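You operate a simulated robot arm through the tools that you are given. There is no shell and no other tool.

The job below is to be done with a simulated robot arm. You get a single attempt, and the scene is never put back.

TASK
Clean the clear glass block with cleaner on the pink pad, then set it on the cream note block.
Fine: press the pad on the silver dish for cleaner; pad back in its place. What is to be rubbed or washed off counts as gone when no trace of it is left.

The check looks at the end state, three seconds after you hand in, the way a careful person would. Anything else that was tipped, shoved, dropped, spilled or broken makes it a failure.

THE ROBOT
A 6-joint arm with a two-finger parallel gripper, fixed in place. Base frame: the origin is at the foot of the arm, x ahead of it, y to its left, z up; the work surface is at about z = 77. Units: cm, rad, N and s.
With the tool pointing down near the work surface it reaches from about 32 to 82 cm from the base axis. Its first joint turns from -2.897 to 2.897 rad. Payload 3.43 kg.
Tool frame: the origin (TCP) lies between the finger pads and is the grasp point; the fingertips stand 3.4 cm ahead of it; z points along the fingers, y is the line along which they close. Largest opening 12.8 cm; finger width 2.4, thickness 1.2; the body of the gripper, 4.8 by 13 cm, starts 9.6 cm behind the TCP.
Orientation is that of the tool frame in the base frame, as [roll, pitch, yaw] about the fixed x, y, z axes, in that order (R = Rz(yaw) Ry(pitch) Rx(roll)). With the fingers straight down and closing along the base's y, the tool's x points along the base's -x, its y along +y and its z along -z.

THE INTERFACE
- The arm moves only by the tool nudge_tool. Its argument "increments" is a list of rows, each a list of 7 numbers: the shift along the tool's x, y, z in units of 50 mm (1.0 is 50 mm), then the turn, a rotation vector about the tool's x, y, z in units of 8 degrees (1.0 is 8 degrees), then the finger opening in cm, from 0 to 12.8. In form: [[x, y, z, wx, wy, wz, hand], ...]. A call has 1 to 20 rows; each row shifts and turns the commanded pose from where the row before left it, along the tool's axes as they then stand. A call with a number of a shift or a turn outside -1 to 1 is refused whole. A row lasts 0.2 s, in which the tool goes at most 5 cm and 0.15 rad; a call with a longer step from one row to the next is refused whole, and so is a gripper value outside its range. A pose out of reach is approached as far as the arm can. The call stops where the force on the tool passes 40 N (or 10 N more than at its start, if that is more) or the arm is blocked; 0.2 s more then pass. Each finger travels about 4.5 cm/s and halts on what it meets, pressing with about 32 N; the grip force reading is that of the motor and also rises with nothing between the fingers. The clock runs only during rows and for 0.2 s after the last one: add rows that do not move to give the fingers time. It gives the time, the measured TCP pose, the force on the tool (base axes), the opening and the grip force at its end, in the units of the frame above (readings bear some noise), with the torque about the TCP (base axes, N m) and any sound that the robot's microphone picked up.
- Cameras (640 x 400 px; columns grow to the right, rows downward): "scene" is fixed at [22.09, 64.94, 138.1]; the picture's right is [-0.69, -0.73, 0.00], its down [-0.61, 0.57, -0.55] and it looks along [0.40, -0.38, -0.84] (base axes); focal length 319 px, centre (320, 200). "wrist" rides on the gripper at [7.6, -1.1, -16] in the tool frame; the picture's right is [0.15, 0.99, 0.00], its down [-0.88, 0.13, -0.46] and it looks along [-0.45, 0.07, 0.89] (tool axes); focal length 234 px, centre (320, 200). There is no depth. A picture from a camera that has moved, and an enlarged one, comes with that camera's place and axes in the base frame and with its lens.
- get_image(camera): a new picture of that camera. The clock stands still meanwhile.
- close_up(camera, box): a new picture of the part [left, top, right, bottom] of that camera's present view, enlarged. The clock stands still meanwhile.
- sign_off(): hands the job in; it is judged then, once.

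Nothing tells you positions but the pictures and the camera data. Unless the task says otherwise, let go and move clear before handing in.

The tools are called after "Request:" as a command line: name --pt "numbers of a row" for each row, then --argument value for the rest, lists and objects as JSON in quotes. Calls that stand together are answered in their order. nudge_tool: Moves the arm, as the interface text tells. Its arguments: {"type":"object","properties":{"increments":{"type":"array","items":{"type":"array","items":{"type":"number"}}}},"required":["increments"]} The other tools are called the same way: get_image (camera) takes a picture; close_up (camera, box) takes an enlarged picture of a part of a camera's view; sign_off () hands the job in.

At the start:

```text
time_s: 0.0
tcp_pos: [38.89, 36.05, 107.48]
orientation: [3.141, 0.001, 3.139]
wrist_force: [0.0, 0.4, -0.6]
torque: [-0.01, 0.01, 0.01]
width: 12.8
finger_force: 0.0
```

scene: 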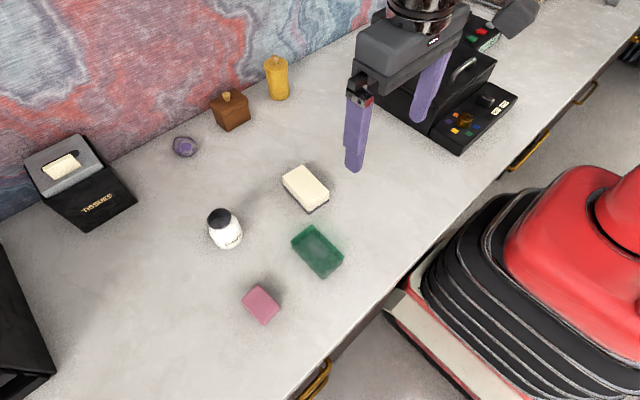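
wrist: 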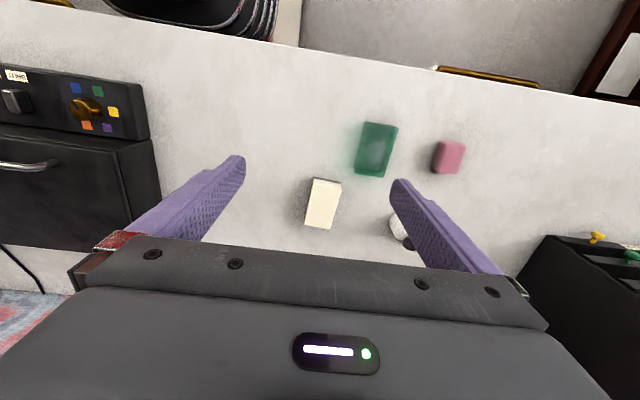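

I see a cream block, a green block, a pink pad and a white bottle, and a small purple thing near the wall. I don't yet see which one is the clear glass block or the silver dish, so I'll enlarge the views first.

Request:
close_up --camera "scene" --box '[140, 120, 380, 340]'

Request:
close_up --camera "scene" --box '[340, 0, 640, 180]'

Request:
close_up --camera "scene" --box '[140, 40, 300, 170]'

Request:
close_up --camera "wrist" --box '[280, 100, 500, 260]'

Request:
close_up --camera "scene" --box '[0, 120, 150, 400]'

```text
1.82 times, centred on (260, 230) of scene
camera zoom: at [22.09, 64.94, 138.1], right [-0.69, -0.73, 0.0], down [-0.61, 0.57, -0.55], along [0.4, -0.38, -0.84], focal length 581 px, centre (429, 146)
```

zoom: 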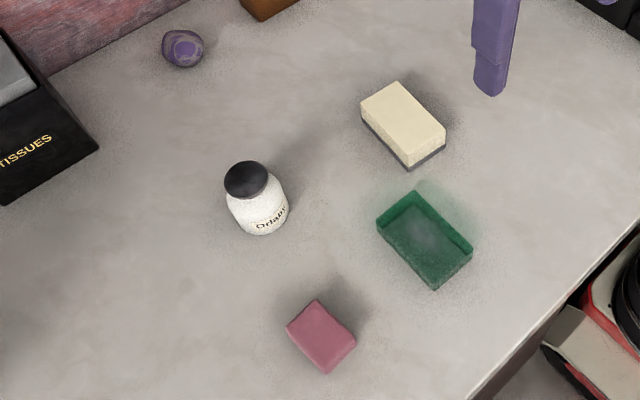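

```text
2.13 times, centred on (490, 90) of scene
camera zoom: at [22.09, 64.94, 138.1], right [-0.69, -0.73, 0.0], down [-0.61, 0.57, -0.55], along [0.4, -0.38, -0.84], focal length 681 px, centre (-43, 435)
```

zoom: 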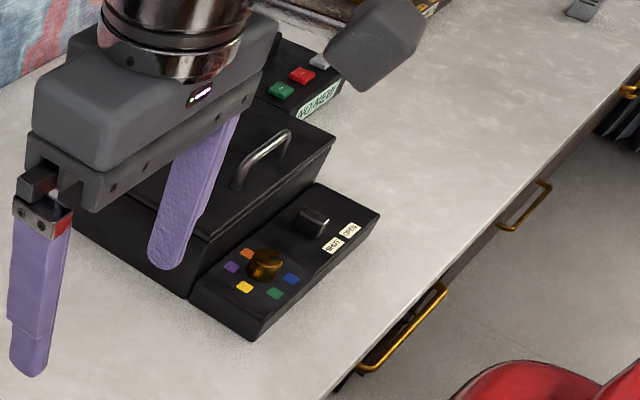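

```text
3.08 times, centred on (220, 105) of scene
camera zoom: at [22.09, 64.94, 138.1], right [-0.69, -0.73, 0.0], down [-0.61, 0.57, -0.55], along [0.4, -0.38, -0.84], focal length 983 px, centre (628, 492)
```

zoom: 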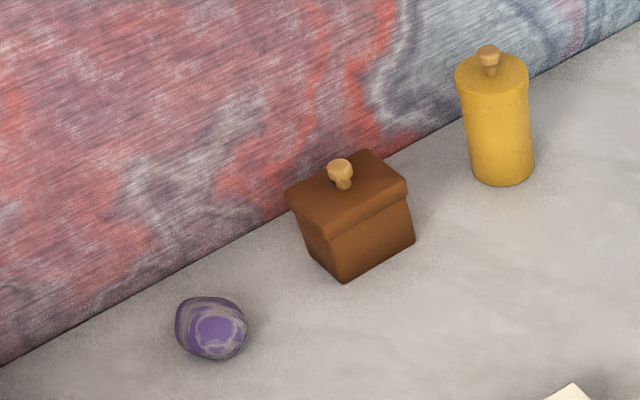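

```text
2.50 times, centred on (390, 180) of wrist
camera zoom: at [31.39, 34.91, 123.37], right [-0.15, 0.99, 0.0], down [0.88, 0.13, 0.46], along [0.45, 0.07, -0.89], focal length 585 px, centre (145, 250)
```

zoom: 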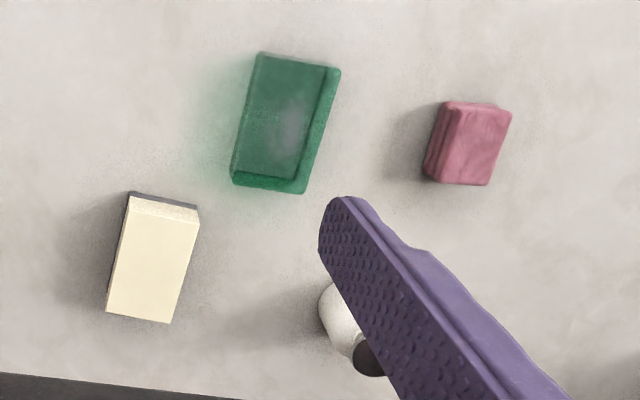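

```text
1.43 times, centred on (75, 260) of scene
camera zoom: at [22.09, 64.94, 138.1], right [-0.69, -0.73, 0.0], down [-0.61, 0.57, -0.55], along [0.4, -0.38, -0.84], focal length 456 px, centre (670, 114)
```

zoom: 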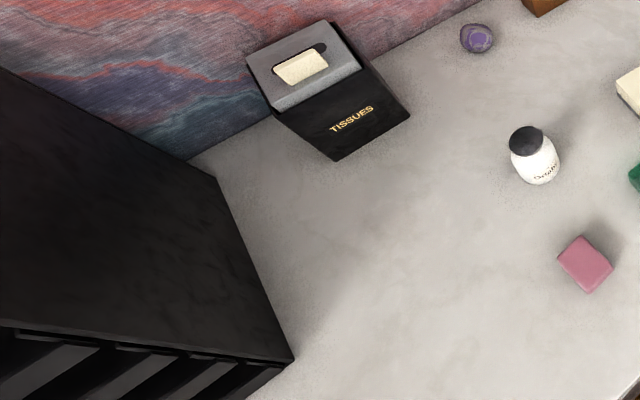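

The green translucent slab near (41, 47) may be the glass block, since it carries a smudge. The cream block is near (54, 39) and the pink pad lies beyond the slab. I can't see the silver dish yet, so I'll raise the arm and swing it right to look over the rest of the bench.

Request:
nudge_tool --pt "0 0 -1 0 0 0 12.8" --pt "0 0 -1 0 0 0 12.8" --pt "0 -1 0 0 0 0 12.8" --pt "0 -1 0 0 0 0 12.8" --pt "0 -1 0 0 0 0 12.8" --pt "0 -1 0 0 0 0 12.8" --pt "0 -1 0 0 0 0 12.8" --pt "0 -1 0 0 0 0 12.8"

Request:
get_image --camera "wrist"

Request:
get_image --camera "scene"

```text
time_s: 1.8
tcp_pos: [38.92, 5.89, 117.37]
orientation: [3.139, -0.001, -3.141]
wrist_force: [0.6, 0.8, 1.0]
torque: [0.02, 0.01, 0.01]
width: 12.81
finger_force: 0.0
```

```text
taken
camera wrist: at [31.42, 4.75, 133.32], right [-0.15, 0.99, 0.0], down [0.88, 0.13, 0.46], along [0.45, 0.07, -0.89], focal length 234 px, centre (320, 200)
```

wrist: 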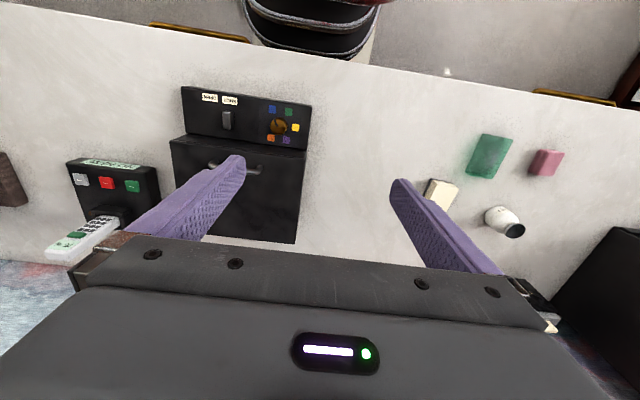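

```text
taken
```

scene: 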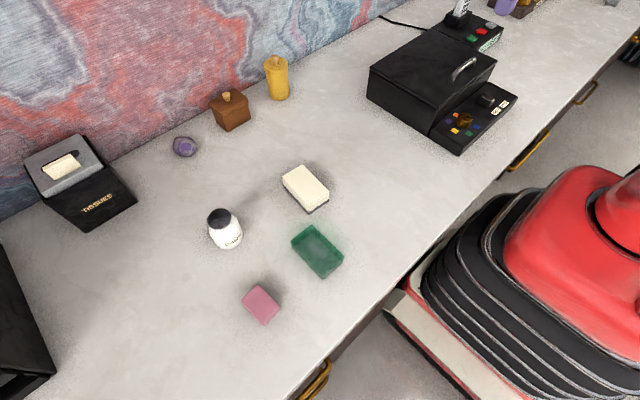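

I still see no silver dish, but there is a closed black box with a colour knob and a switch, and a button unit beside it. I'll enlarge these and then look further right.

Request:
close_up --camera "scene" --box '[360, 0, 560, 160]'

Request:
close_up --camera "wrist" --box '[0, 70, 320, 270]'

Request:
close_up --camera "wrist" --box '[170, 80, 330, 180]'

Request:
nudge_tool --pt "0 -1 0 0 0 0 12.8" --pt "0 -1 0 0 0 0 12.8" --pt "0 -1 0 0 0 0 12.8" --pt "0 -1 0 0 0 0 12.8" --pt "0 -1 0 0 0 0 12.8" --pt "0 -1 0 0 0 0 12.8" --pt "0 -1 0 0 0 0 12.8" --pt "0 -1 0 0 0 0 12.8"

Request:
get_image --camera "wrist"

```text
2.50 times, centred on (460, 80) of scene
camera zoom: at [22.09, 64.94, 138.1], right [-0.69, -0.73, 0.0], down [-0.61, 0.57, -0.55], along [0.4, -0.38, -0.84], focal length 798 px, centre (-30, 500)
```

zoom: 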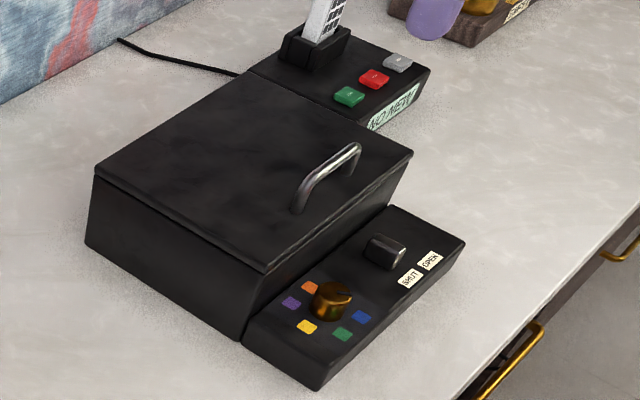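

```text
2.00 times, centred on (160, 170) of wrist
camera zoom: at [31.42, 4.75, 133.32], right [-0.15, 0.99, 0.0], down [0.88, 0.13, 0.46], along [0.45, 0.07, -0.89], focal length 468 px, centre (640, 260)
```

zoom: 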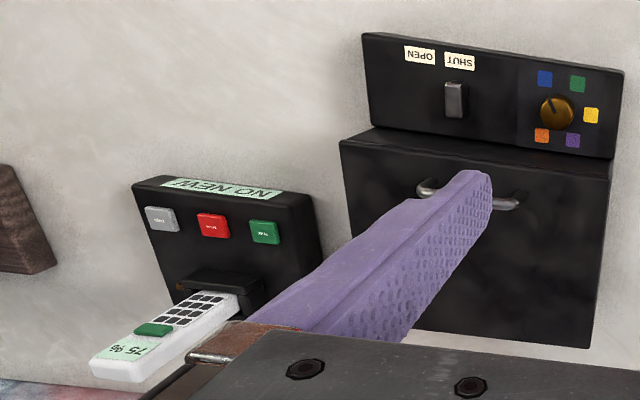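

```text
4.00 times, centred on (250, 130) of wrist
camera zoom: at [31.42, 4.75, 133.32], right [-0.15, 0.99, 0.0], down [0.88, 0.13, 0.46], along [0.45, 0.07, -0.89], focal length 937 px, centre (600, 480)
```

zoom: 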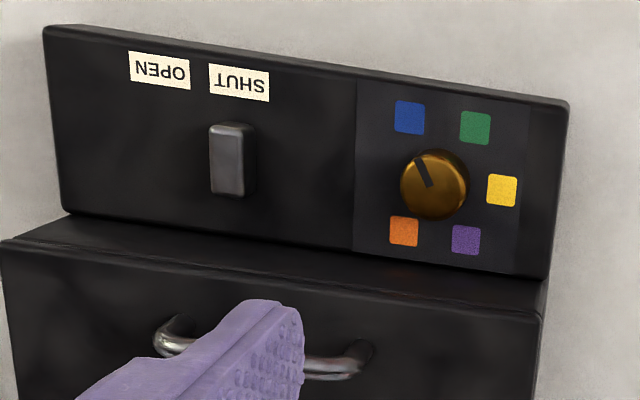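

```text
time_s: 3.6
tcp_pos: [39.15, -34.48, 117.53]
orientation: [3.141, 0.0, 3.141]
wrist_force: [-0.2, 0.2, 0.1]
torque: [-0.01, -0.02, -0.01]
width: 12.79
finger_force: 0.1
```

```text
taken
camera wrist: at [31.57, -35.42, 133.46], right [-0.15, 0.99, 0.0], down [0.88, 0.13, 0.46], along [0.45, 0.07, -0.89], focal length 234 px, centre (320, 200)
```

wrist: 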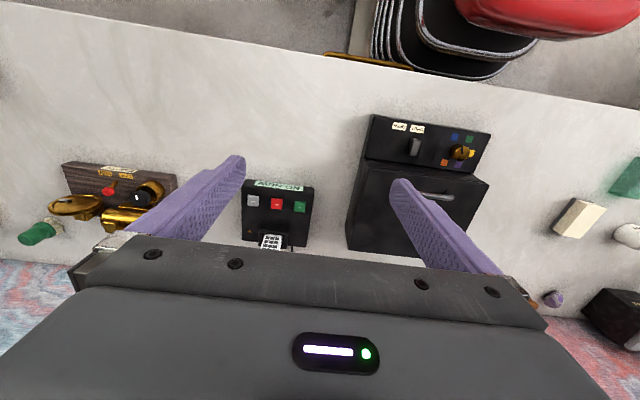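

To the right there is a wooden device with a brass dish-like part and a dial. I'll enlarge it and look at what lies beyond it.

Request:
close_up --camera "wrist" --box '[0, 130, 200, 260]'

Request:
nudge_tool --pt "0 -1 0 0 0 0 12.8" --pt "0 -1 0 0 0 0 12.8" --pt "0 -1 0 0 0 0 12.8" --pt "0 -1 0 0 0 0 12.8" --pt "0 -1 0 0 0 0 12.8"

Request:
get_image --camera "wrist"

Request:
get_image --camera "scene"

```text
3.08 times, centred on (100, 195) of wrist
camera zoom: at [31.57, -35.42, 133.46], right [-0.15, 0.99, 0.0], down [0.88, 0.13, 0.46], along [0.45, 0.07, -0.89], focal length 720 px, centre (997, 215)
```

zoom: 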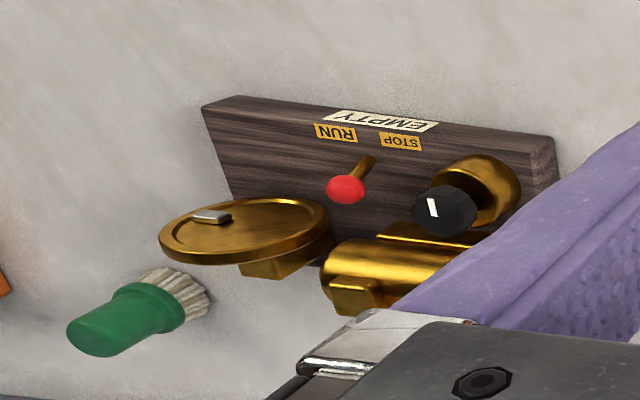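

```text
time_s: 4.8
tcp_pos: [38.88, -58.56, 115.3]
orientation: [3.093, -0.031, -3.142]
wrist_force: [1.9, -4.5, -0.5]
torque: [0.44, 0.29, 0.05]
width: 12.79
finger_force: 0.0
```

```text
taken
camera wrist: at [31.82, -60.56, 131.4], right [-0.14, 0.99, 0.05], down [0.89, 0.11, 0.44], along [0.42, 0.11, -0.9], focal length 234 px, centre (320, 200)
```

wrist: 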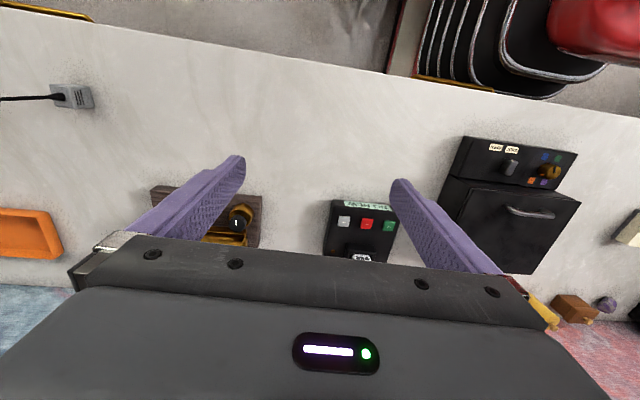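

```text
taken
```

scene: 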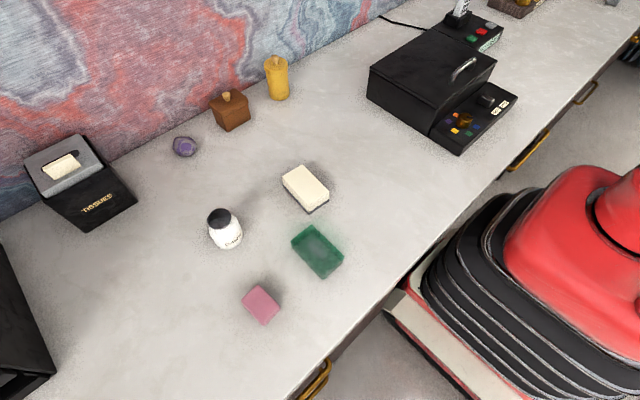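

Still no silver dish: further right I see a brass-armed wooden device, an orange tray and a grey plug. I'll turn the wrist to look down the right-hand end of the bench.

Request:
nudge_tool --pt "0 1 0 0 0 0 12.8" --pt "0 1 0 0 0 0 12.8" --pt "0 0 0 0 0 1 12.8" --pt "0 0 0 0 0 1 12.8" --pt "0 0 0 0 0 1 12.8" --pt "0 0 0 0 0 1 12.8" --pt "0 0 0 0 0 1 12.8" --pt "0 0 0 0 0 1 12.8" --pt "0 0 0 0 0 1 12.8" --pt "0 0 0 0 0 1 12.8"

Request:
get_image --camera "wrist"

```text
time_s: 7.0
tcp_pos: [38.91, -48.86, 117.24]
orientation: [3.14, -0.001, 2.021]
wrist_force: [0.1, -0.3, -0.2]
torque: [0.01, -0.02, 0.01]
width: 12.81
finger_force: 0.0
```

```text
taken
camera wrist: at [34.65, -42.58, 133.25], right [0.83, 0.56, 0.0], down [0.5, -0.74, 0.45], along [0.26, -0.38, -0.89], focal length 234 px, centre (320, 200)
```

wrist: 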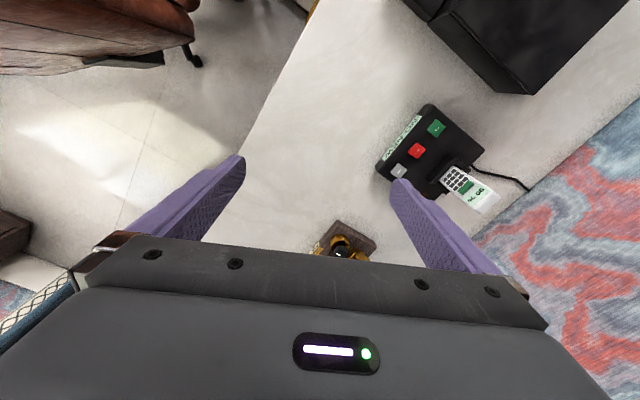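

That turn pointed the gripper body over the area I wanted to see. I'll turn back and tilt the tool so the camera looks along the bench toward -y.

Request:
nudge_tool --pt "0 0 0 0 0 -1 12.8" --pt "0 0 0 0 0 -1 12.8" --pt "0 0 0 0 0 -1 12.8" --pt "0 0 0 0 0 -1 12.8" --pt "0 0 0 0 0 -1 12.8" --pt "0 0 0 0 0 -1 12.8" --pt "0 0 0 0 0 -1 12.8" --pt "0 0 0 0 0 -1 12.8" --pt "0 0 0 1 0 0 12.8" --pt "0 0 0 1 0 0 12.8" --pt "0 0 0 1 0 0 12.8" --pt "0 0 0 1 0 0 12.8"

Request:
get_image --camera "wrist"

```text
time_s: 9.6
tcp_pos: [38.92, -49.01, 117.45]
orientation: [-2.582, 0.001, -3.141]
wrist_force: [0.5, -0.3, -0.4]
torque: [-0.03, -0.01, -0.04]
width: 12.78
finger_force: 0.2
```

```text
taken
camera wrist: at [31.4, -41.39, 131.51], right [-0.15, 0.84, -0.53], down [0.88, 0.35, 0.32], along [0.45, -0.42, -0.79], focal length 234 px, centre (320, 200)
```

wrist: 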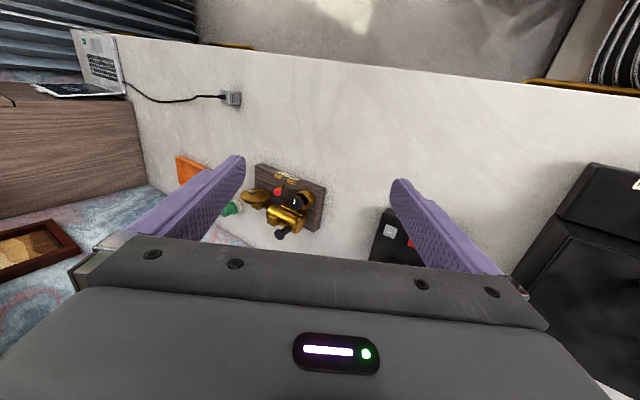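

The right end holds only a laptop, the orange tray and the devices, so no silver dish there. I'll swing back to the left end, where the black rack stands.

Request:
nudge_tool --pt "0 0 0 -1 0 0 12.8" --pt "0 0 0 -1 0 0 12.8" --pt "0 0 0 -1 0 0 12.8" --pt "0 0 0 -1 0 0 12.8" --pt "0 1 0 0 0 0 12.8" --pt "0 1 0 0 0 0 12.8" --pt "0 1 0 0 0 0 12.8" --pt "0 1 0 0 0 0 12.8" --pt "0 1 0 0 0 0 12.8" --pt "0 1 0 0 0 0 12.8" --pt "0 1 0 0 0 0 12.8" --pt "0 1 0 0 0 0 12.8" --pt "0 1 0 0 0 0 12.8" --pt "0 1 0 0 0 0 12.8" --pt "0 1 0 0 0 0 12.8" --pt "0 1 0 0 0 0 12.8"

Request:
nudge_tool --pt "0 1 0 0 0 0 12.8" --pt "0 1 0 0 0 0 12.8" --pt "0 1 0 0 0 0 12.8" --pt "0 1 0 0 0 0 12.8" --pt "0 1 0 0 0 0 12.8" --pt "0 1 0 0 0 0 12.8" --pt "0 1 0 0 0 0 12.8" --pt "0 0 0 -1 0 0 12.8" --pt "0 0 0 -1 0 0 12.8" --pt "0 0 0 -1 0 0 12.8" --pt "0 0 0 -1 0 0 12.8"

Request:
get_image --camera "wrist"

Request:
get_image --camera "scene"

```text
time_s: 13.0
tcp_pos: [38.8, 10.92, 117.47]
orientation: [3.141, -0.001, 3.138]
wrist_force: [-1.0, 0.2, -0.3]
torque: [-0.01, -0.03, 0.02]
width: 12.8
finger_force: 0.1
```

```text
time_s: 15.4
tcp_pos: [38.8, 46.13, 117.52]
orientation: [2.579, -0.001, 3.139]
wrist_force: [-0.1, -0.6, 0.1]
torque: [-0.01, 0.02, 0.01]
width: 12.8
finger_force: 0.1
```

```text
taken
camera wrist: at [31.34, 36.67, 130.42], right [-0.15, 0.84, 0.53], down [0.88, -0.13, 0.46], along [0.45, 0.53, -0.72], focal length 234 px, centre (320, 200)
```

wrist: 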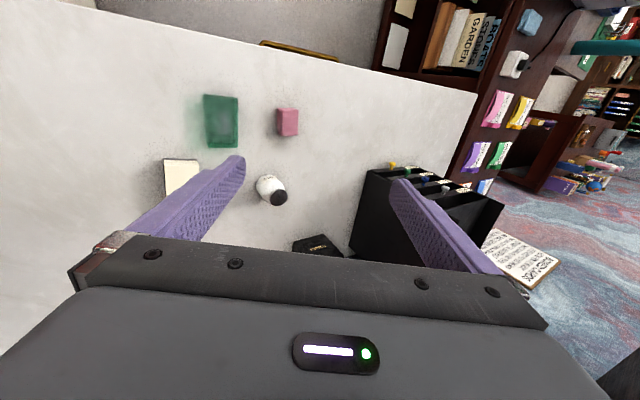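

```text
taken
```

scene: 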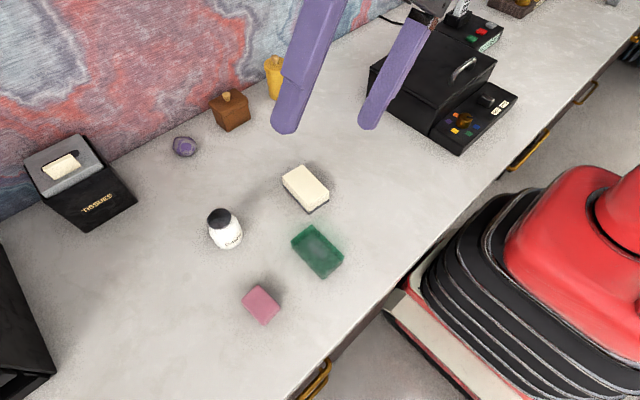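

The rack has compartments, and there are notes and books beyond it. I'll enlarge these for clues about the dish.

Request:
close_up --camera "wrist" --box '[280, 140, 560, 300]'

Request:
close_up --camera "wrist" --box '[380, 0, 640, 160]'

Request:
close_up --camera "wrist" --box '[150, 70, 330, 220]'

Request:
close_up --camera "scene" --box '[230, 150, 360, 335]'

```text
2.29 times, centred on (420, 220) of wrist
camera zoom: at [31.34, 36.67, 130.42], right [-0.15, 0.84, 0.53], down [0.88, -0.13, 0.46], along [0.45, 0.53, -0.72], focal length 535 px, centre (91, 154)
```

zoom: 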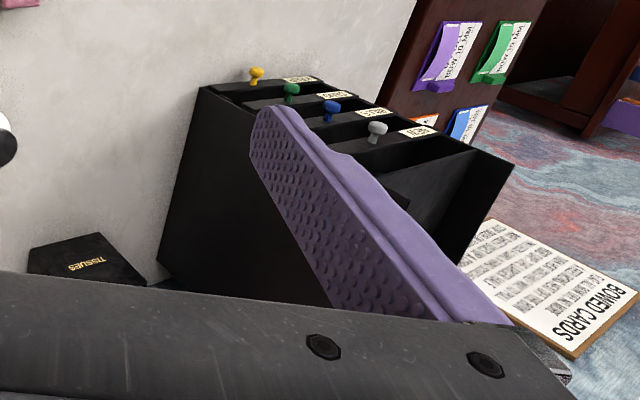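

```text
2.46 times, centred on (510, 80) of wrist
camera zoom: at [31.34, 36.67, 130.42], right [-0.15, 0.84, 0.53], down [0.88, -0.13, 0.46], along [0.45, 0.53, -0.72], focal length 576 px, centre (-148, 495)
```

zoom: 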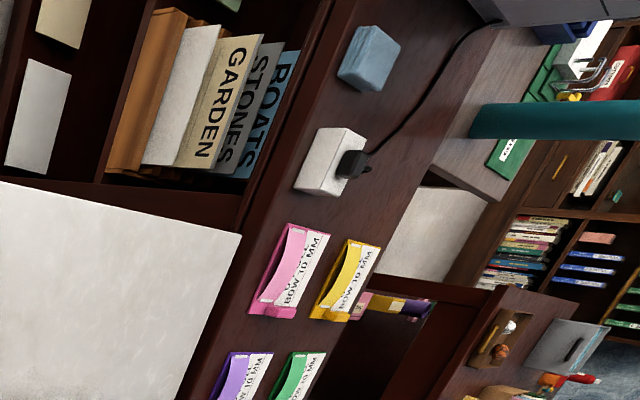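

```text
2.67 times, centred on (240, 145) of wrist
camera zoom: at [31.34, 36.67, 130.42], right [-0.15, 0.84, 0.53], down [0.88, -0.13, 0.46], along [0.45, 0.53, -0.72], focal length 624 px, centre (533, 347)
```

zoom: 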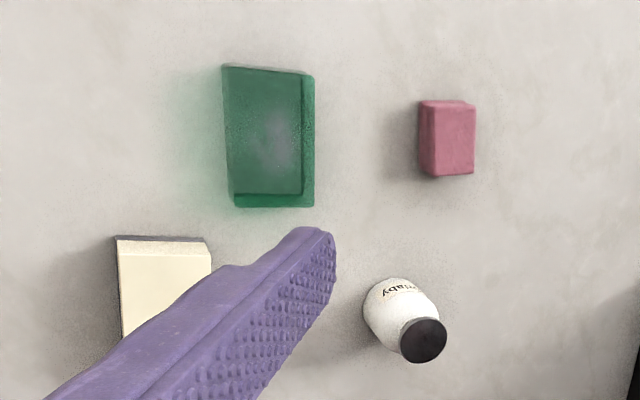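

```text
2.16 times, centred on (295, 242) of scene
camera zoom: at [22.09, 64.94, 138.1], right [-0.69, -0.73, 0.0], down [-0.61, 0.57, -0.55], along [0.4, -0.38, -0.84], focal length 691 px, centre (374, 108)
```

zoom: 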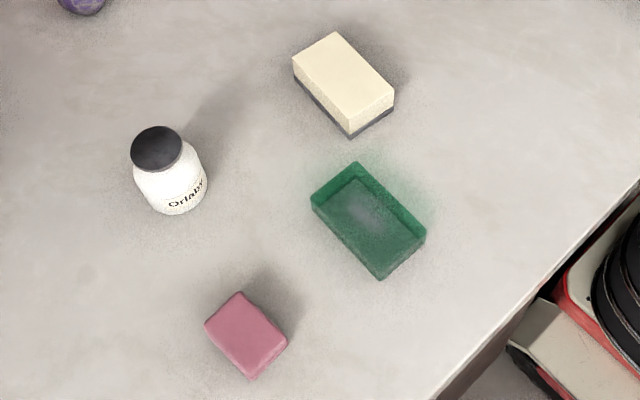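

The green transparent block at (41, 47) carries a grey smudge, so it looks like the glass block. The silver dish may be hidden behind or inside the black box, so I'll look down over the box from nearer the wall.

Request:
nudge_tool --pt "0 0 0 1 0 0 12.8" --pt "0 0 0 1 0 0 12.8" --pt "0 0 0 1 0 0 12.8" --pt "0 0 0 1 0 0 12.8" --pt "0 -1 0 0 0 0 12.8" --pt "-0.5 -1 0 0 0 0 12.8" --pt "-0.5 -0.8 0 0 0 0 12.8" --pt "-0.5 -0.8 0 0 0 0 12.8" --pt "-0.5 -0.8 0 0 0 0 12.8" --pt "-0.5 -0.8 0 0 0 0 12.8" --pt "-0.5 -0.8 0 0 0 0 12.8" --pt "-0.5 -0.8 0 0 0 0 12.8" --pt "-0.5 -0.8 0 0 0 0 12.8" --pt "0 -0.8 0 0 0 0 12.8"

Request:
get_image --camera "wrist"

```text
refused: row 6 steps farther than a row can; nothing moved
```

```text
taken
camera wrist: at [31.34, 36.67, 130.42], right [-0.15, 0.84, 0.53], down [0.88, -0.13, 0.46], along [0.45, 0.53, -0.72], focal length 234 px, centre (320, 200)
```

wrist: 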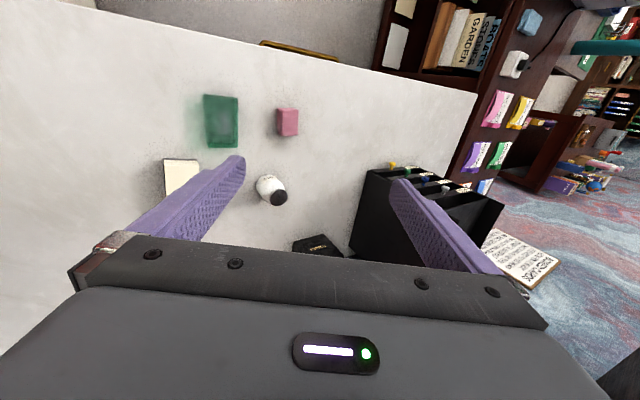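

One row of that call was too long, so nothing moved. I'll repeat the move with shorter steps to look over the black box.

Request:
nudge_tool --pt "0 0 0 1 0 0 12.8" --pt "0 0 0 1 0 0 12.8" --pt "0 0 0 1 0 0 12.8" --pt "0 0 0 1 0 0 12.8" --pt "0 -1 0 0 0 0 12.8" --pt "-0.5 -0.8 0 0 0 0 12.8" --pt "-0.5 -0.8 0 0 0 0 12.8" --pt "-0.5 -0.8 0 0 0 0 12.8" --pt "-0.5 -0.8 0 0 0 0 12.8" --pt "-0.5 -0.8 0 0 0 0 12.8" --pt "-0.5 -0.8 0 0 0 0 12.8" --pt "-0.5 -0.8 0 0 0 0 12.8" --pt "-0.5 -0.8 0 0 0 0 12.8" --pt "0 -0.8 0 0 0 0 12.8" --pt "0 -0.8 0 0 0 0 12.8"

Request:
get_image --camera "wrist"

Request:
nudge_tool --pt "0 0 0 0 -1 0 12.8" --pt "0 0 0 0 -1 0 12.8" --pt "0 0 0 0 -1 0 12.8"

Request:
get_image --camera "wrist"

```text
time_s: 18.6
tcp_pos: [58.69, 1.19, 117.81]
orientation: [-3.141, -0.001, -3.141]
wrist_force: [-0.3, 0.0, -0.1]
torque: [0.0, -0.01, -0.02]
width: 12.82
finger_force: 0.0
```

```text
taken
camera wrist: at [51.18, 0.06, 133.67], right [-0.15, 0.99, 0.0], down [0.88, 0.13, 0.46], along [0.45, 0.07, -0.89], focal length 234 px, centre (320, 200)
```

wrist: 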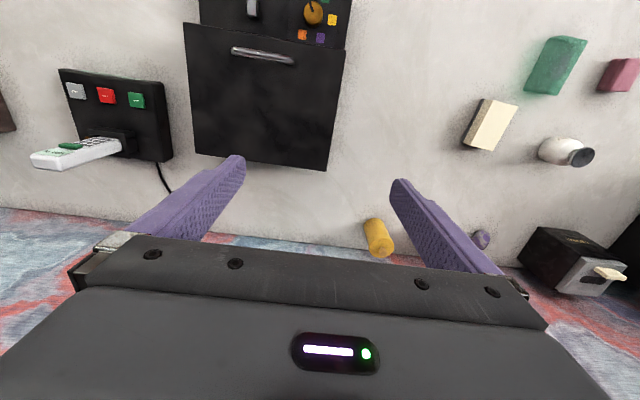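

```text
time_s: 19.4
tcp_pos: [58.87, 1.06, 117.56]
orientation: [3.14, 0.42, 3.141]
wrist_force: [0.1, 0.5, 0.3]
torque: [-0.04, -0.01, -0.04]
width: 12.78
finger_force: 0.2
```

```text
taken
camera wrist: at [45.44, -0.01, 129.02], right [-0.13, 0.99, -0.06], down [0.62, 0.13, 0.78], along [0.78, 0.07, -0.63], focal length 234 px, centre (320, 200)
```

wrist: 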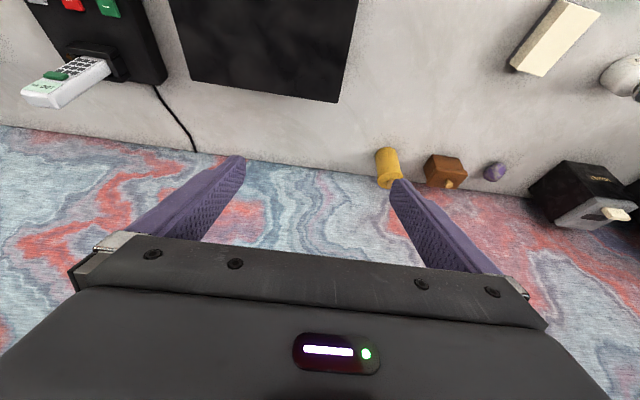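

Nothing is hidden behind the black box. I'll check the rack's compartments from above before I try opening the box.

Request:
nudge_tool --pt "0 0 0 0 1 0 12.8" --pt "0 0 0 0 1 0 12.8" --pt "0 0 0 0 1 0 12.8" --pt "0.5 0.8 0 0 0 0 12.8" --pt "0.5 0.8 0 0 0 0 12.8" --pt "0.5 0.8 0 0 0 0 12.8" --pt "0.5 0.8 0 0 0 0 12.8" --pt "0.2 0.9 0 0 0 0 12.8" --pt "0 1 0 0 0 0 12.8" --pt "0 1 0 0 0 0 12.8" --pt "0 1 0 0 0 0 12.8" --pt "0 1 0 0 0 0 12.8" --pt "0 1 0 0 0 0 12.8" --pt "0 1 0 0 0 0 12.8"

Request:
get_image --camera "wrist"

Request:
close_up --camera "wrist" --box '[400, 130, 640, 300]'

Request:
close_up --camera "scene" --box '[0, 220, 100, 400]'

```text
time_s: 22.4
tcp_pos: [48.09, 51.29, 117.58]
orientation: [3.141, 0.001, 3.139]
wrist_force: [-0.6, -0.5, 3.6]
torque: [0.12, -0.06, 0.02]
width: 12.8
finger_force: 0.1
```

```text
taken
camera wrist: at [40.56, 50.17, 133.61], right [-0.14, 0.99, 0.0], down [0.88, 0.13, 0.46], along [0.45, 0.07, -0.89], focal length 234 px, centre (320, 200)
```

wrist: 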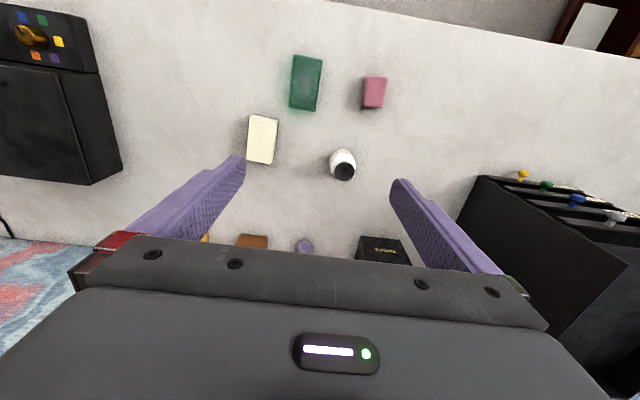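

```text
2.35 times, centred on (520, 215) of wrist
camera zoom: at [40.56, 50.17, 133.61], right [-0.14, 0.99, 0.0], down [0.88, 0.13, 0.46], along [0.45, 0.07, -0.89], focal length 551 px, centre (-151, 165)
```

zoom: 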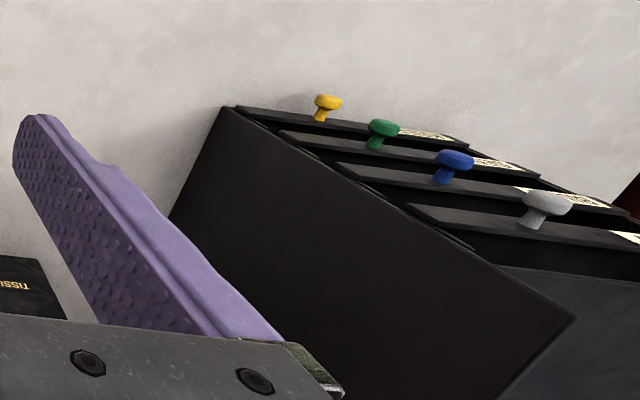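

```text
2.22 times, centred on (50, 310) of scene
camera zoom: at [22.09, 64.94, 138.1], right [-0.69, -0.73, 0.0], down [-0.61, 0.57, -0.55], along [0.4, -0.38, -0.84], focal length 710 px, centre (920, -44)
```

zoom: 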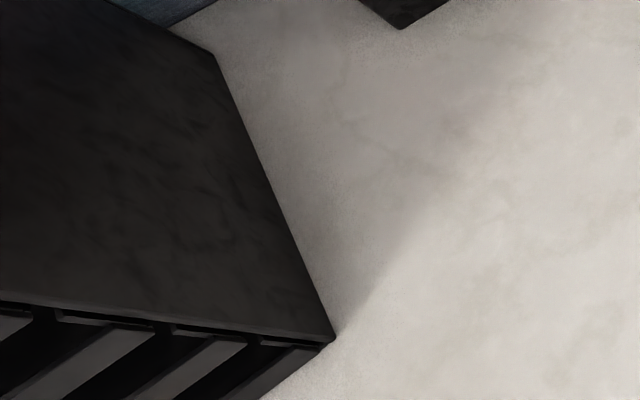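

The rack looks like four labelled lids or drawers with coloured knobs, and one could hold the dish. I'll get a clearer view of the labels.

Request:
nudge_tool --pt "0.8 0 0 -1 0 0 12.8" --pt "0.8 0 0 -1 0 0 12.8" --pt "0.8 0 0 -1 0 0 12.8" --pt "0.4 0 0 -1 0 0 12.8" --pt "0 0 0 -1 0 0 12.8"

Request:
get_image --camera "wrist"

```text
time_s: 23.6
tcp_pos: [33.92, 51.48, 117.52]
orientation: [2.44, 0.0, 3.14]
wrist_force: [-0.5, 0.0, -0.3]
torque: [-0.01, 0.01, 0.0]
width: 12.8
finger_force: 0.0
```

```text
taken
camera wrist: at [26.38, 40.39, 129.03], right [-0.15, 0.76, 0.64], down [0.88, -0.2, 0.43], along [0.45, 0.62, -0.64], focal length 234 px, centre (320, 200)
```

wrist: 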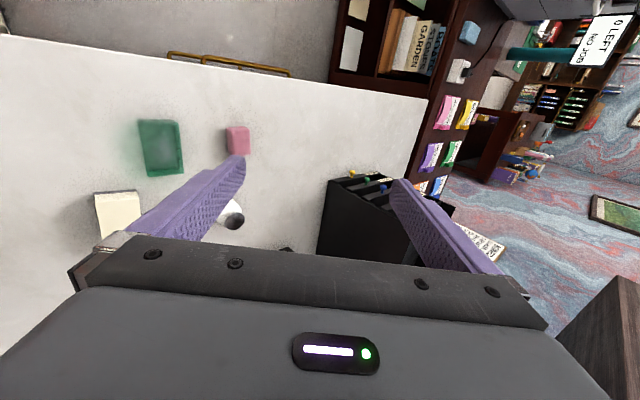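

Request:
close_up --camera "wrist" --box '[320, 150, 460, 240]'

Request:
close_up --camera "wrist" --box '[540, 0, 640, 80]'

Request:
nudge_tool --pt "0.5 0 0 0 0 -1 12.8" --pt "0.5 0 0 0 0 -1 12.8" --pt "0.4 0 0 0 0 -1 12.8" --pt "0 0 0 0 0 -1 12.8"

Request:
get_image --camera "wrist"

```text
4.44 times, centred on (390, 195) of wrist
camera zoom: at [26.38, 40.39, 129.03], right [-0.15, 0.76, 0.64], down [0.88, -0.2, 0.43], along [0.45, 0.62, -0.64], focal length 1041 px, centre (9, 222)
```

zoom: 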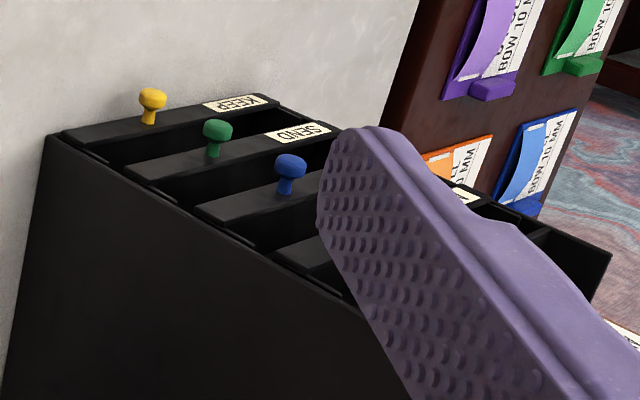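

```text
5.00 times, centred on (590, 40) of wrist
camera zoom: at [26.38, 40.39, 129.03], right [-0.15, 0.76, 0.64], down [0.88, -0.2, 0.43], along [0.45, 0.62, -0.64], focal length 1171 px, centre (-1030, 1000)
```

zoom: 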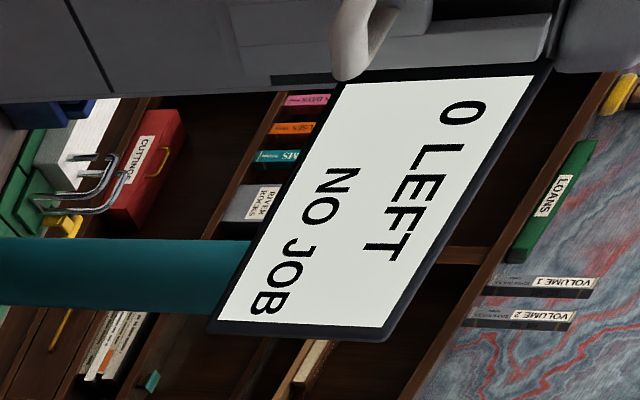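

```text
time_s: 24.6
tcp_pos: [26.99, 50.85, 116.89]
orientation: [2.524, 0.349, -2.696]
wrist_force: [0.2, -1.3, 0.1]
torque: [0.01, 0.02, 0.01]
width: 12.82
finger_force: 0.0
```

```text
taken
camera wrist: at [21.22, 36.78, 125.96], right [-0.65, 0.58, 0.49], down [0.68, 0.15, 0.72], along [0.35, 0.8, -0.49], focal length 234 px, centre (320, 200)
```

wrist: 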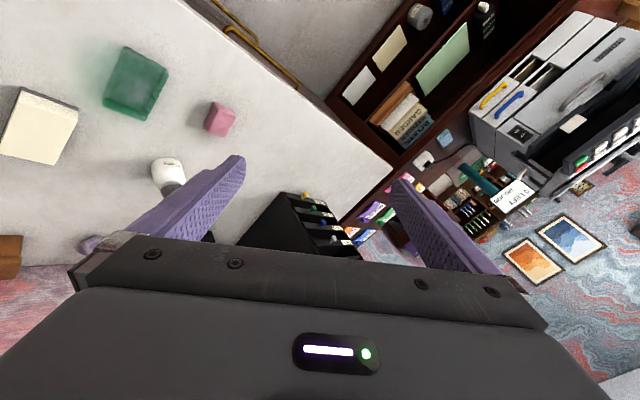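

The rack is a KEEP/SEND style sorter for papers. I'll enlarge its open bins to rule the dish out there.

Request:
close_up --camera "wrist" --box '[235, 180, 385, 275]'

Request:
close_up --camera "wrist" --box '[0, 30, 260, 250]'

```text
4.21 times, centred on (310, 228) of wrist
camera zoom: at [21.22, 36.78, 125.96], right [-0.65, 0.58, 0.49], down [0.68, 0.15, 0.72], along [0.35, 0.8, -0.49], focal length 986 px, centre (362, 84)
```

zoom: 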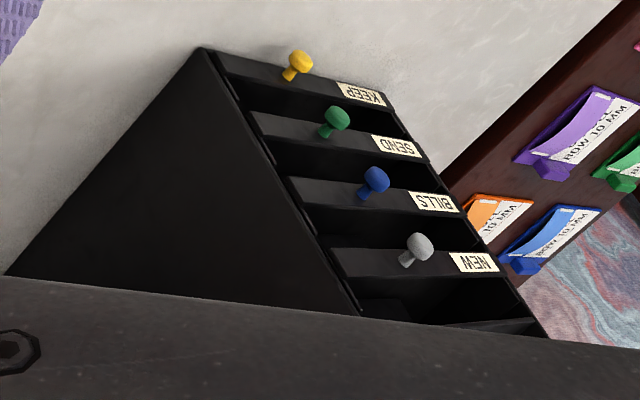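

```text
1.82 times, centred on (130, 140) of wrist
camera zoom: at [21.22, 36.78, 125.96], right [-0.65, 0.58, 0.49], down [0.68, 0.15, 0.72], along [0.35, 0.8, -0.49], focal length 426 px, centre (666, 309)
```

zoom: 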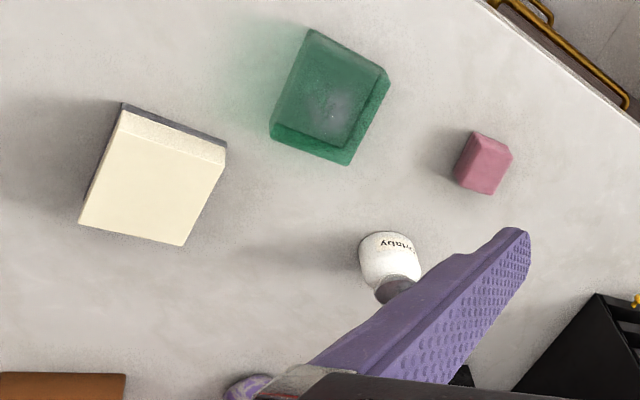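

The sorter bins are empty, so the dish is most likely inside the lidded black box with the OPEN/SHUT slider. I'll level the tool and inspect the panel closely from above.

Request:
nudge_tool --pt "0 0 0 0 0 1 12.8" --pt "0 0 0 0 0 1 12.8" --pt "0 0 0 0 0 1 12.8" --pt "0 0 0 0 0 1 12.8" --pt "0 0 0 1 0 0 12.8" --pt "0 0 0 1 0 0 12.8" --pt "0 0 0 1 0 0 12.8" --pt "0 0 0 1 0 0 12.8" --pt "0 0 0 1 0 0 12.8" --pt "-0.3 -0.9 0 0 0 0 12.8" --pt "-0.3 -0.9 0 0 0 0 12.8" --pt "-0.3 -0.9 0 0 0 0 12.8" --pt "-0.3 -0.9 0 0 0 0 12.8" --pt "-0.3 -0.9 0 0 0 0 12.8" --pt "-0.3 -0.9 0 0 0 0 12.8" --pt "-0.3 -0.9 0 0 0 0 12.8" --pt "-0.3 -0.9 0 0 0 0 12.8" --pt "-0.3 -0.9 0 0 0 0 12.8" --pt "-0.3 -0.9 0 0 0 0 12.8"

Request:
nudge_tool --pt "-0.3 -0.9 0 0 0 0 12.8" --pt "-0.3 -0.9 0 0 0 0 12.8"

Request:
get_image --camera "wrist"

Request:
get_image --camera "scene"

```text
time_s: 28.6
tcp_pos: [41.79, 5.99, 117.04]
orientation: [3.14, 0.001, 3.14]
wrist_force: [-0.6, 0.2, 0.1]
torque: [0.03, -0.01, 0.0]
width: 12.81
finger_force: 0.1
```

```text
time_s: 29.2
tcp_pos: [45.0, -3.31, 116.59]
orientation: [3.14, 0.0, -3.14]
wrist_force: [0.1, 0.0, -0.5]
torque: [0.04, -0.01, 0.02]
width: 12.81
finger_force: 0.1
```

```text
taken
camera wrist: at [37.38, -4.51, 132.61], right [-0.15, 0.99, 0.0], down [0.88, 0.13, 0.46], along [0.45, 0.07, -0.89], focal length 234 px, centre (320, 200)
```

wrist: 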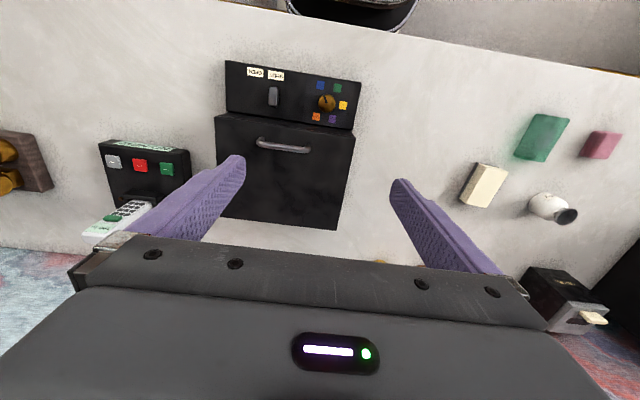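

```text
taken
```

scene: 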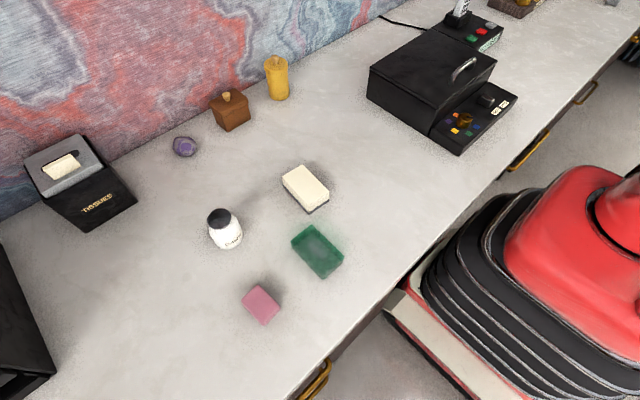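

Request:
close_up --camera "wrist" --box '[215, 55, 365, 150]'

Request:
close_up --camera "wrist" --box '[205, 100, 365, 240]'

Request:
close_up --camera "wrist" --box '[80, 120, 240, 250]'

```text
4.21 times, centred on (290, 102) of wrist
camera zoom: at [37.38, -4.51, 132.61], right [-0.15, 0.99, 0.0], down [0.88, 0.13, 0.46], along [0.45, 0.07, -0.89], focal length 986 px, centre (446, 610)
```

zoom: 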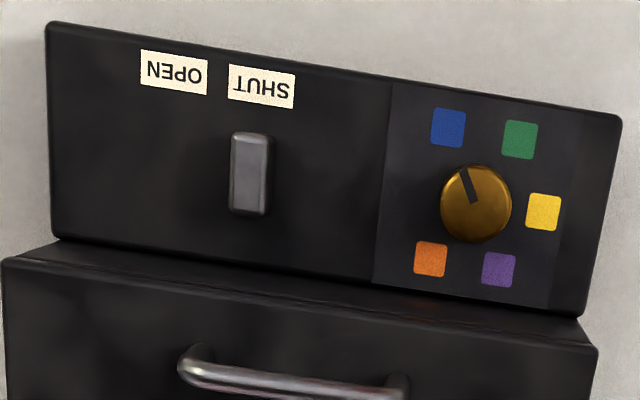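

```text
2.86 times, centred on (285, 170) of wrist
camera zoom: at [37.38, -4.51, 132.61], right [-0.15, 0.99, 0.0], down [0.88, 0.13, 0.46], along [0.45, 0.07, -0.89], focal length 669 px, centre (420, 286)
```

zoom: 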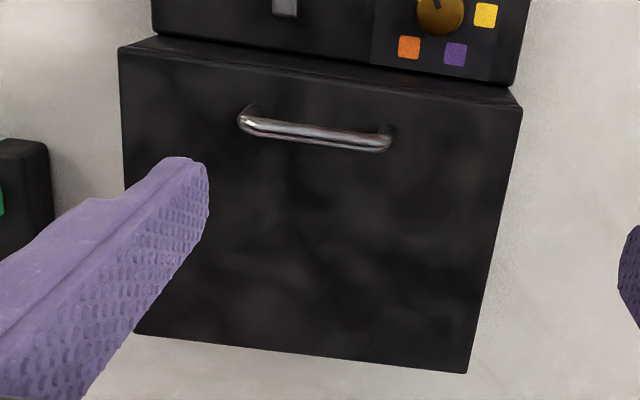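

```text
3.08 times, centred on (160, 185) of wrist
camera zoom: at [37.38, -4.51, 132.61], right [-0.15, 0.99, 0.0], down [0.88, 0.13, 0.46], along [0.45, 0.07, -0.89], focal length 720 px, centre (812, 246)
```

zoom: 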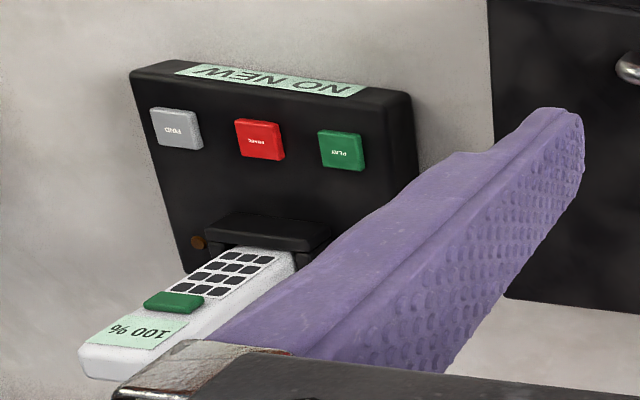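

The box slider sits at SHUT, at about (41.4, -12.9, 83), and the lid front edge is near x=46, z=87. I'll bring the partly closed fingers above the slider and check alignment before descending.

Request:
nudge_tool --pt "0.36 -0.9 0 0 0 0 8" --pt "0.36 -0.9 0 0 0 0 5" --pt "0 -0.12 1 0 0 0 5" --pt "0 0 1 0 0 0 5" --pt "0 0 1 0 0 0 5" --pt "0 0 1 0 0 0 5" --pt "0 0 0 0 0 0 5" --pt "0 0 0 0 0 0 5"

Request:
get_image --camera "wrist"

Request:
close_up --camera "scene" --box '[400, 40, 540, 160]'

```text
refused: row 3 steps farther than a row can; nothing moved
```

```text
taken
camera wrist: at [37.38, -4.51, 132.61], right [-0.15, 0.99, 0.0], down [0.88, 0.13, 0.46], along [0.45, 0.07, -0.89], focal length 234 px, centre (320, 200)
```

wrist: 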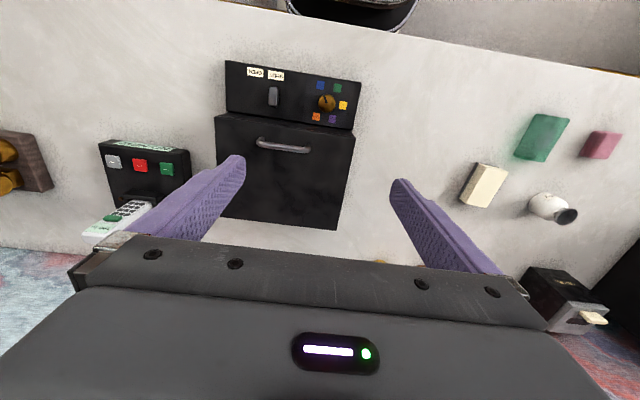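

```text
3.33 times, centred on (470, 100) of scene
camera zoom: at [22.09, 64.94, 138.1], right [-0.69, -0.73, 0.0], down [-0.61, 0.57, -0.55], along [0.4, -0.38, -0.84], focal length 1065 px, centre (-180, 533)
```

zoom: 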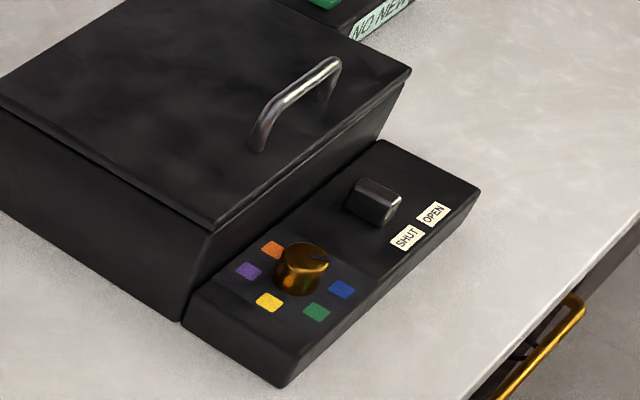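

A combined step was too long, so nothing moved. I'll split it and go again.

Request:
nudge_tool --pt "0.36 -0.9 0 0 0 0 8" --pt "0.36 -0.9 0 0 0 0 5" --pt "0 -0.12 0.9 0 0 0 5" --pt "0 0 1 0 0 0 5" --pt "0 0 1 0 0 0 5" --pt "0 0 1 0 0 0 5" --pt "0 0 0 0 0 0 5" --pt "0 0 0 0 0 0 5"

Request:
get_image --camera "wrist"

Request:
close_up --camera "scene" --box '[400, 40, 540, 160]'

```text
time_s: 31.0
tcp_pos: [41.44, -12.81, 97.51]
orientation: [3.14, 0.001, 3.139]
wrist_force: [-0.4, 0.5, -0.5]
torque: [0.01, 0.0, 0.01]
width: 5.0
finger_force: 0.1
```

```text
taken
camera wrist: at [33.98, -13.96, 113.48], right [-0.15, 0.99, 0.0], down [0.88, 0.13, 0.46], along [0.45, 0.07, -0.89], focal length 234 px, centre (320, 200)
```

wrist: 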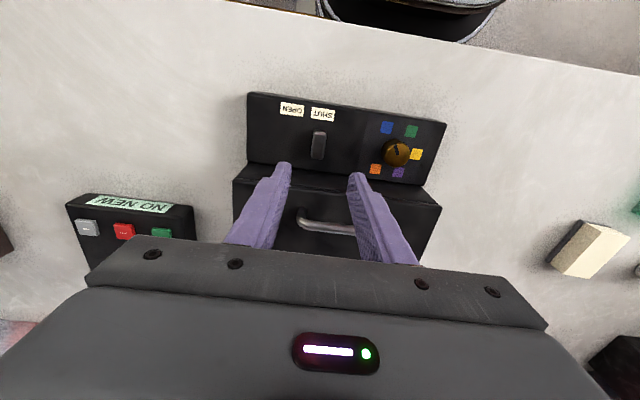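

```text
3.33 times, centred on (470, 100) of scene
camera zoom: at [22.09, 64.94, 138.1], right [-0.69, -0.73, 0.0], down [-0.61, 0.57, -0.55], along [0.4, -0.38, -0.84], focal length 1065 px, centre (-180, 533)
```

zoom: 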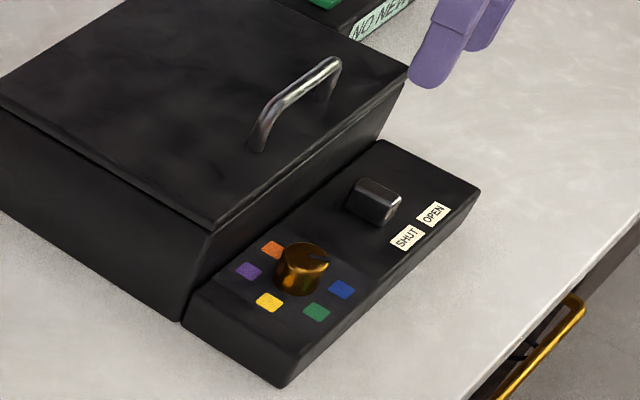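

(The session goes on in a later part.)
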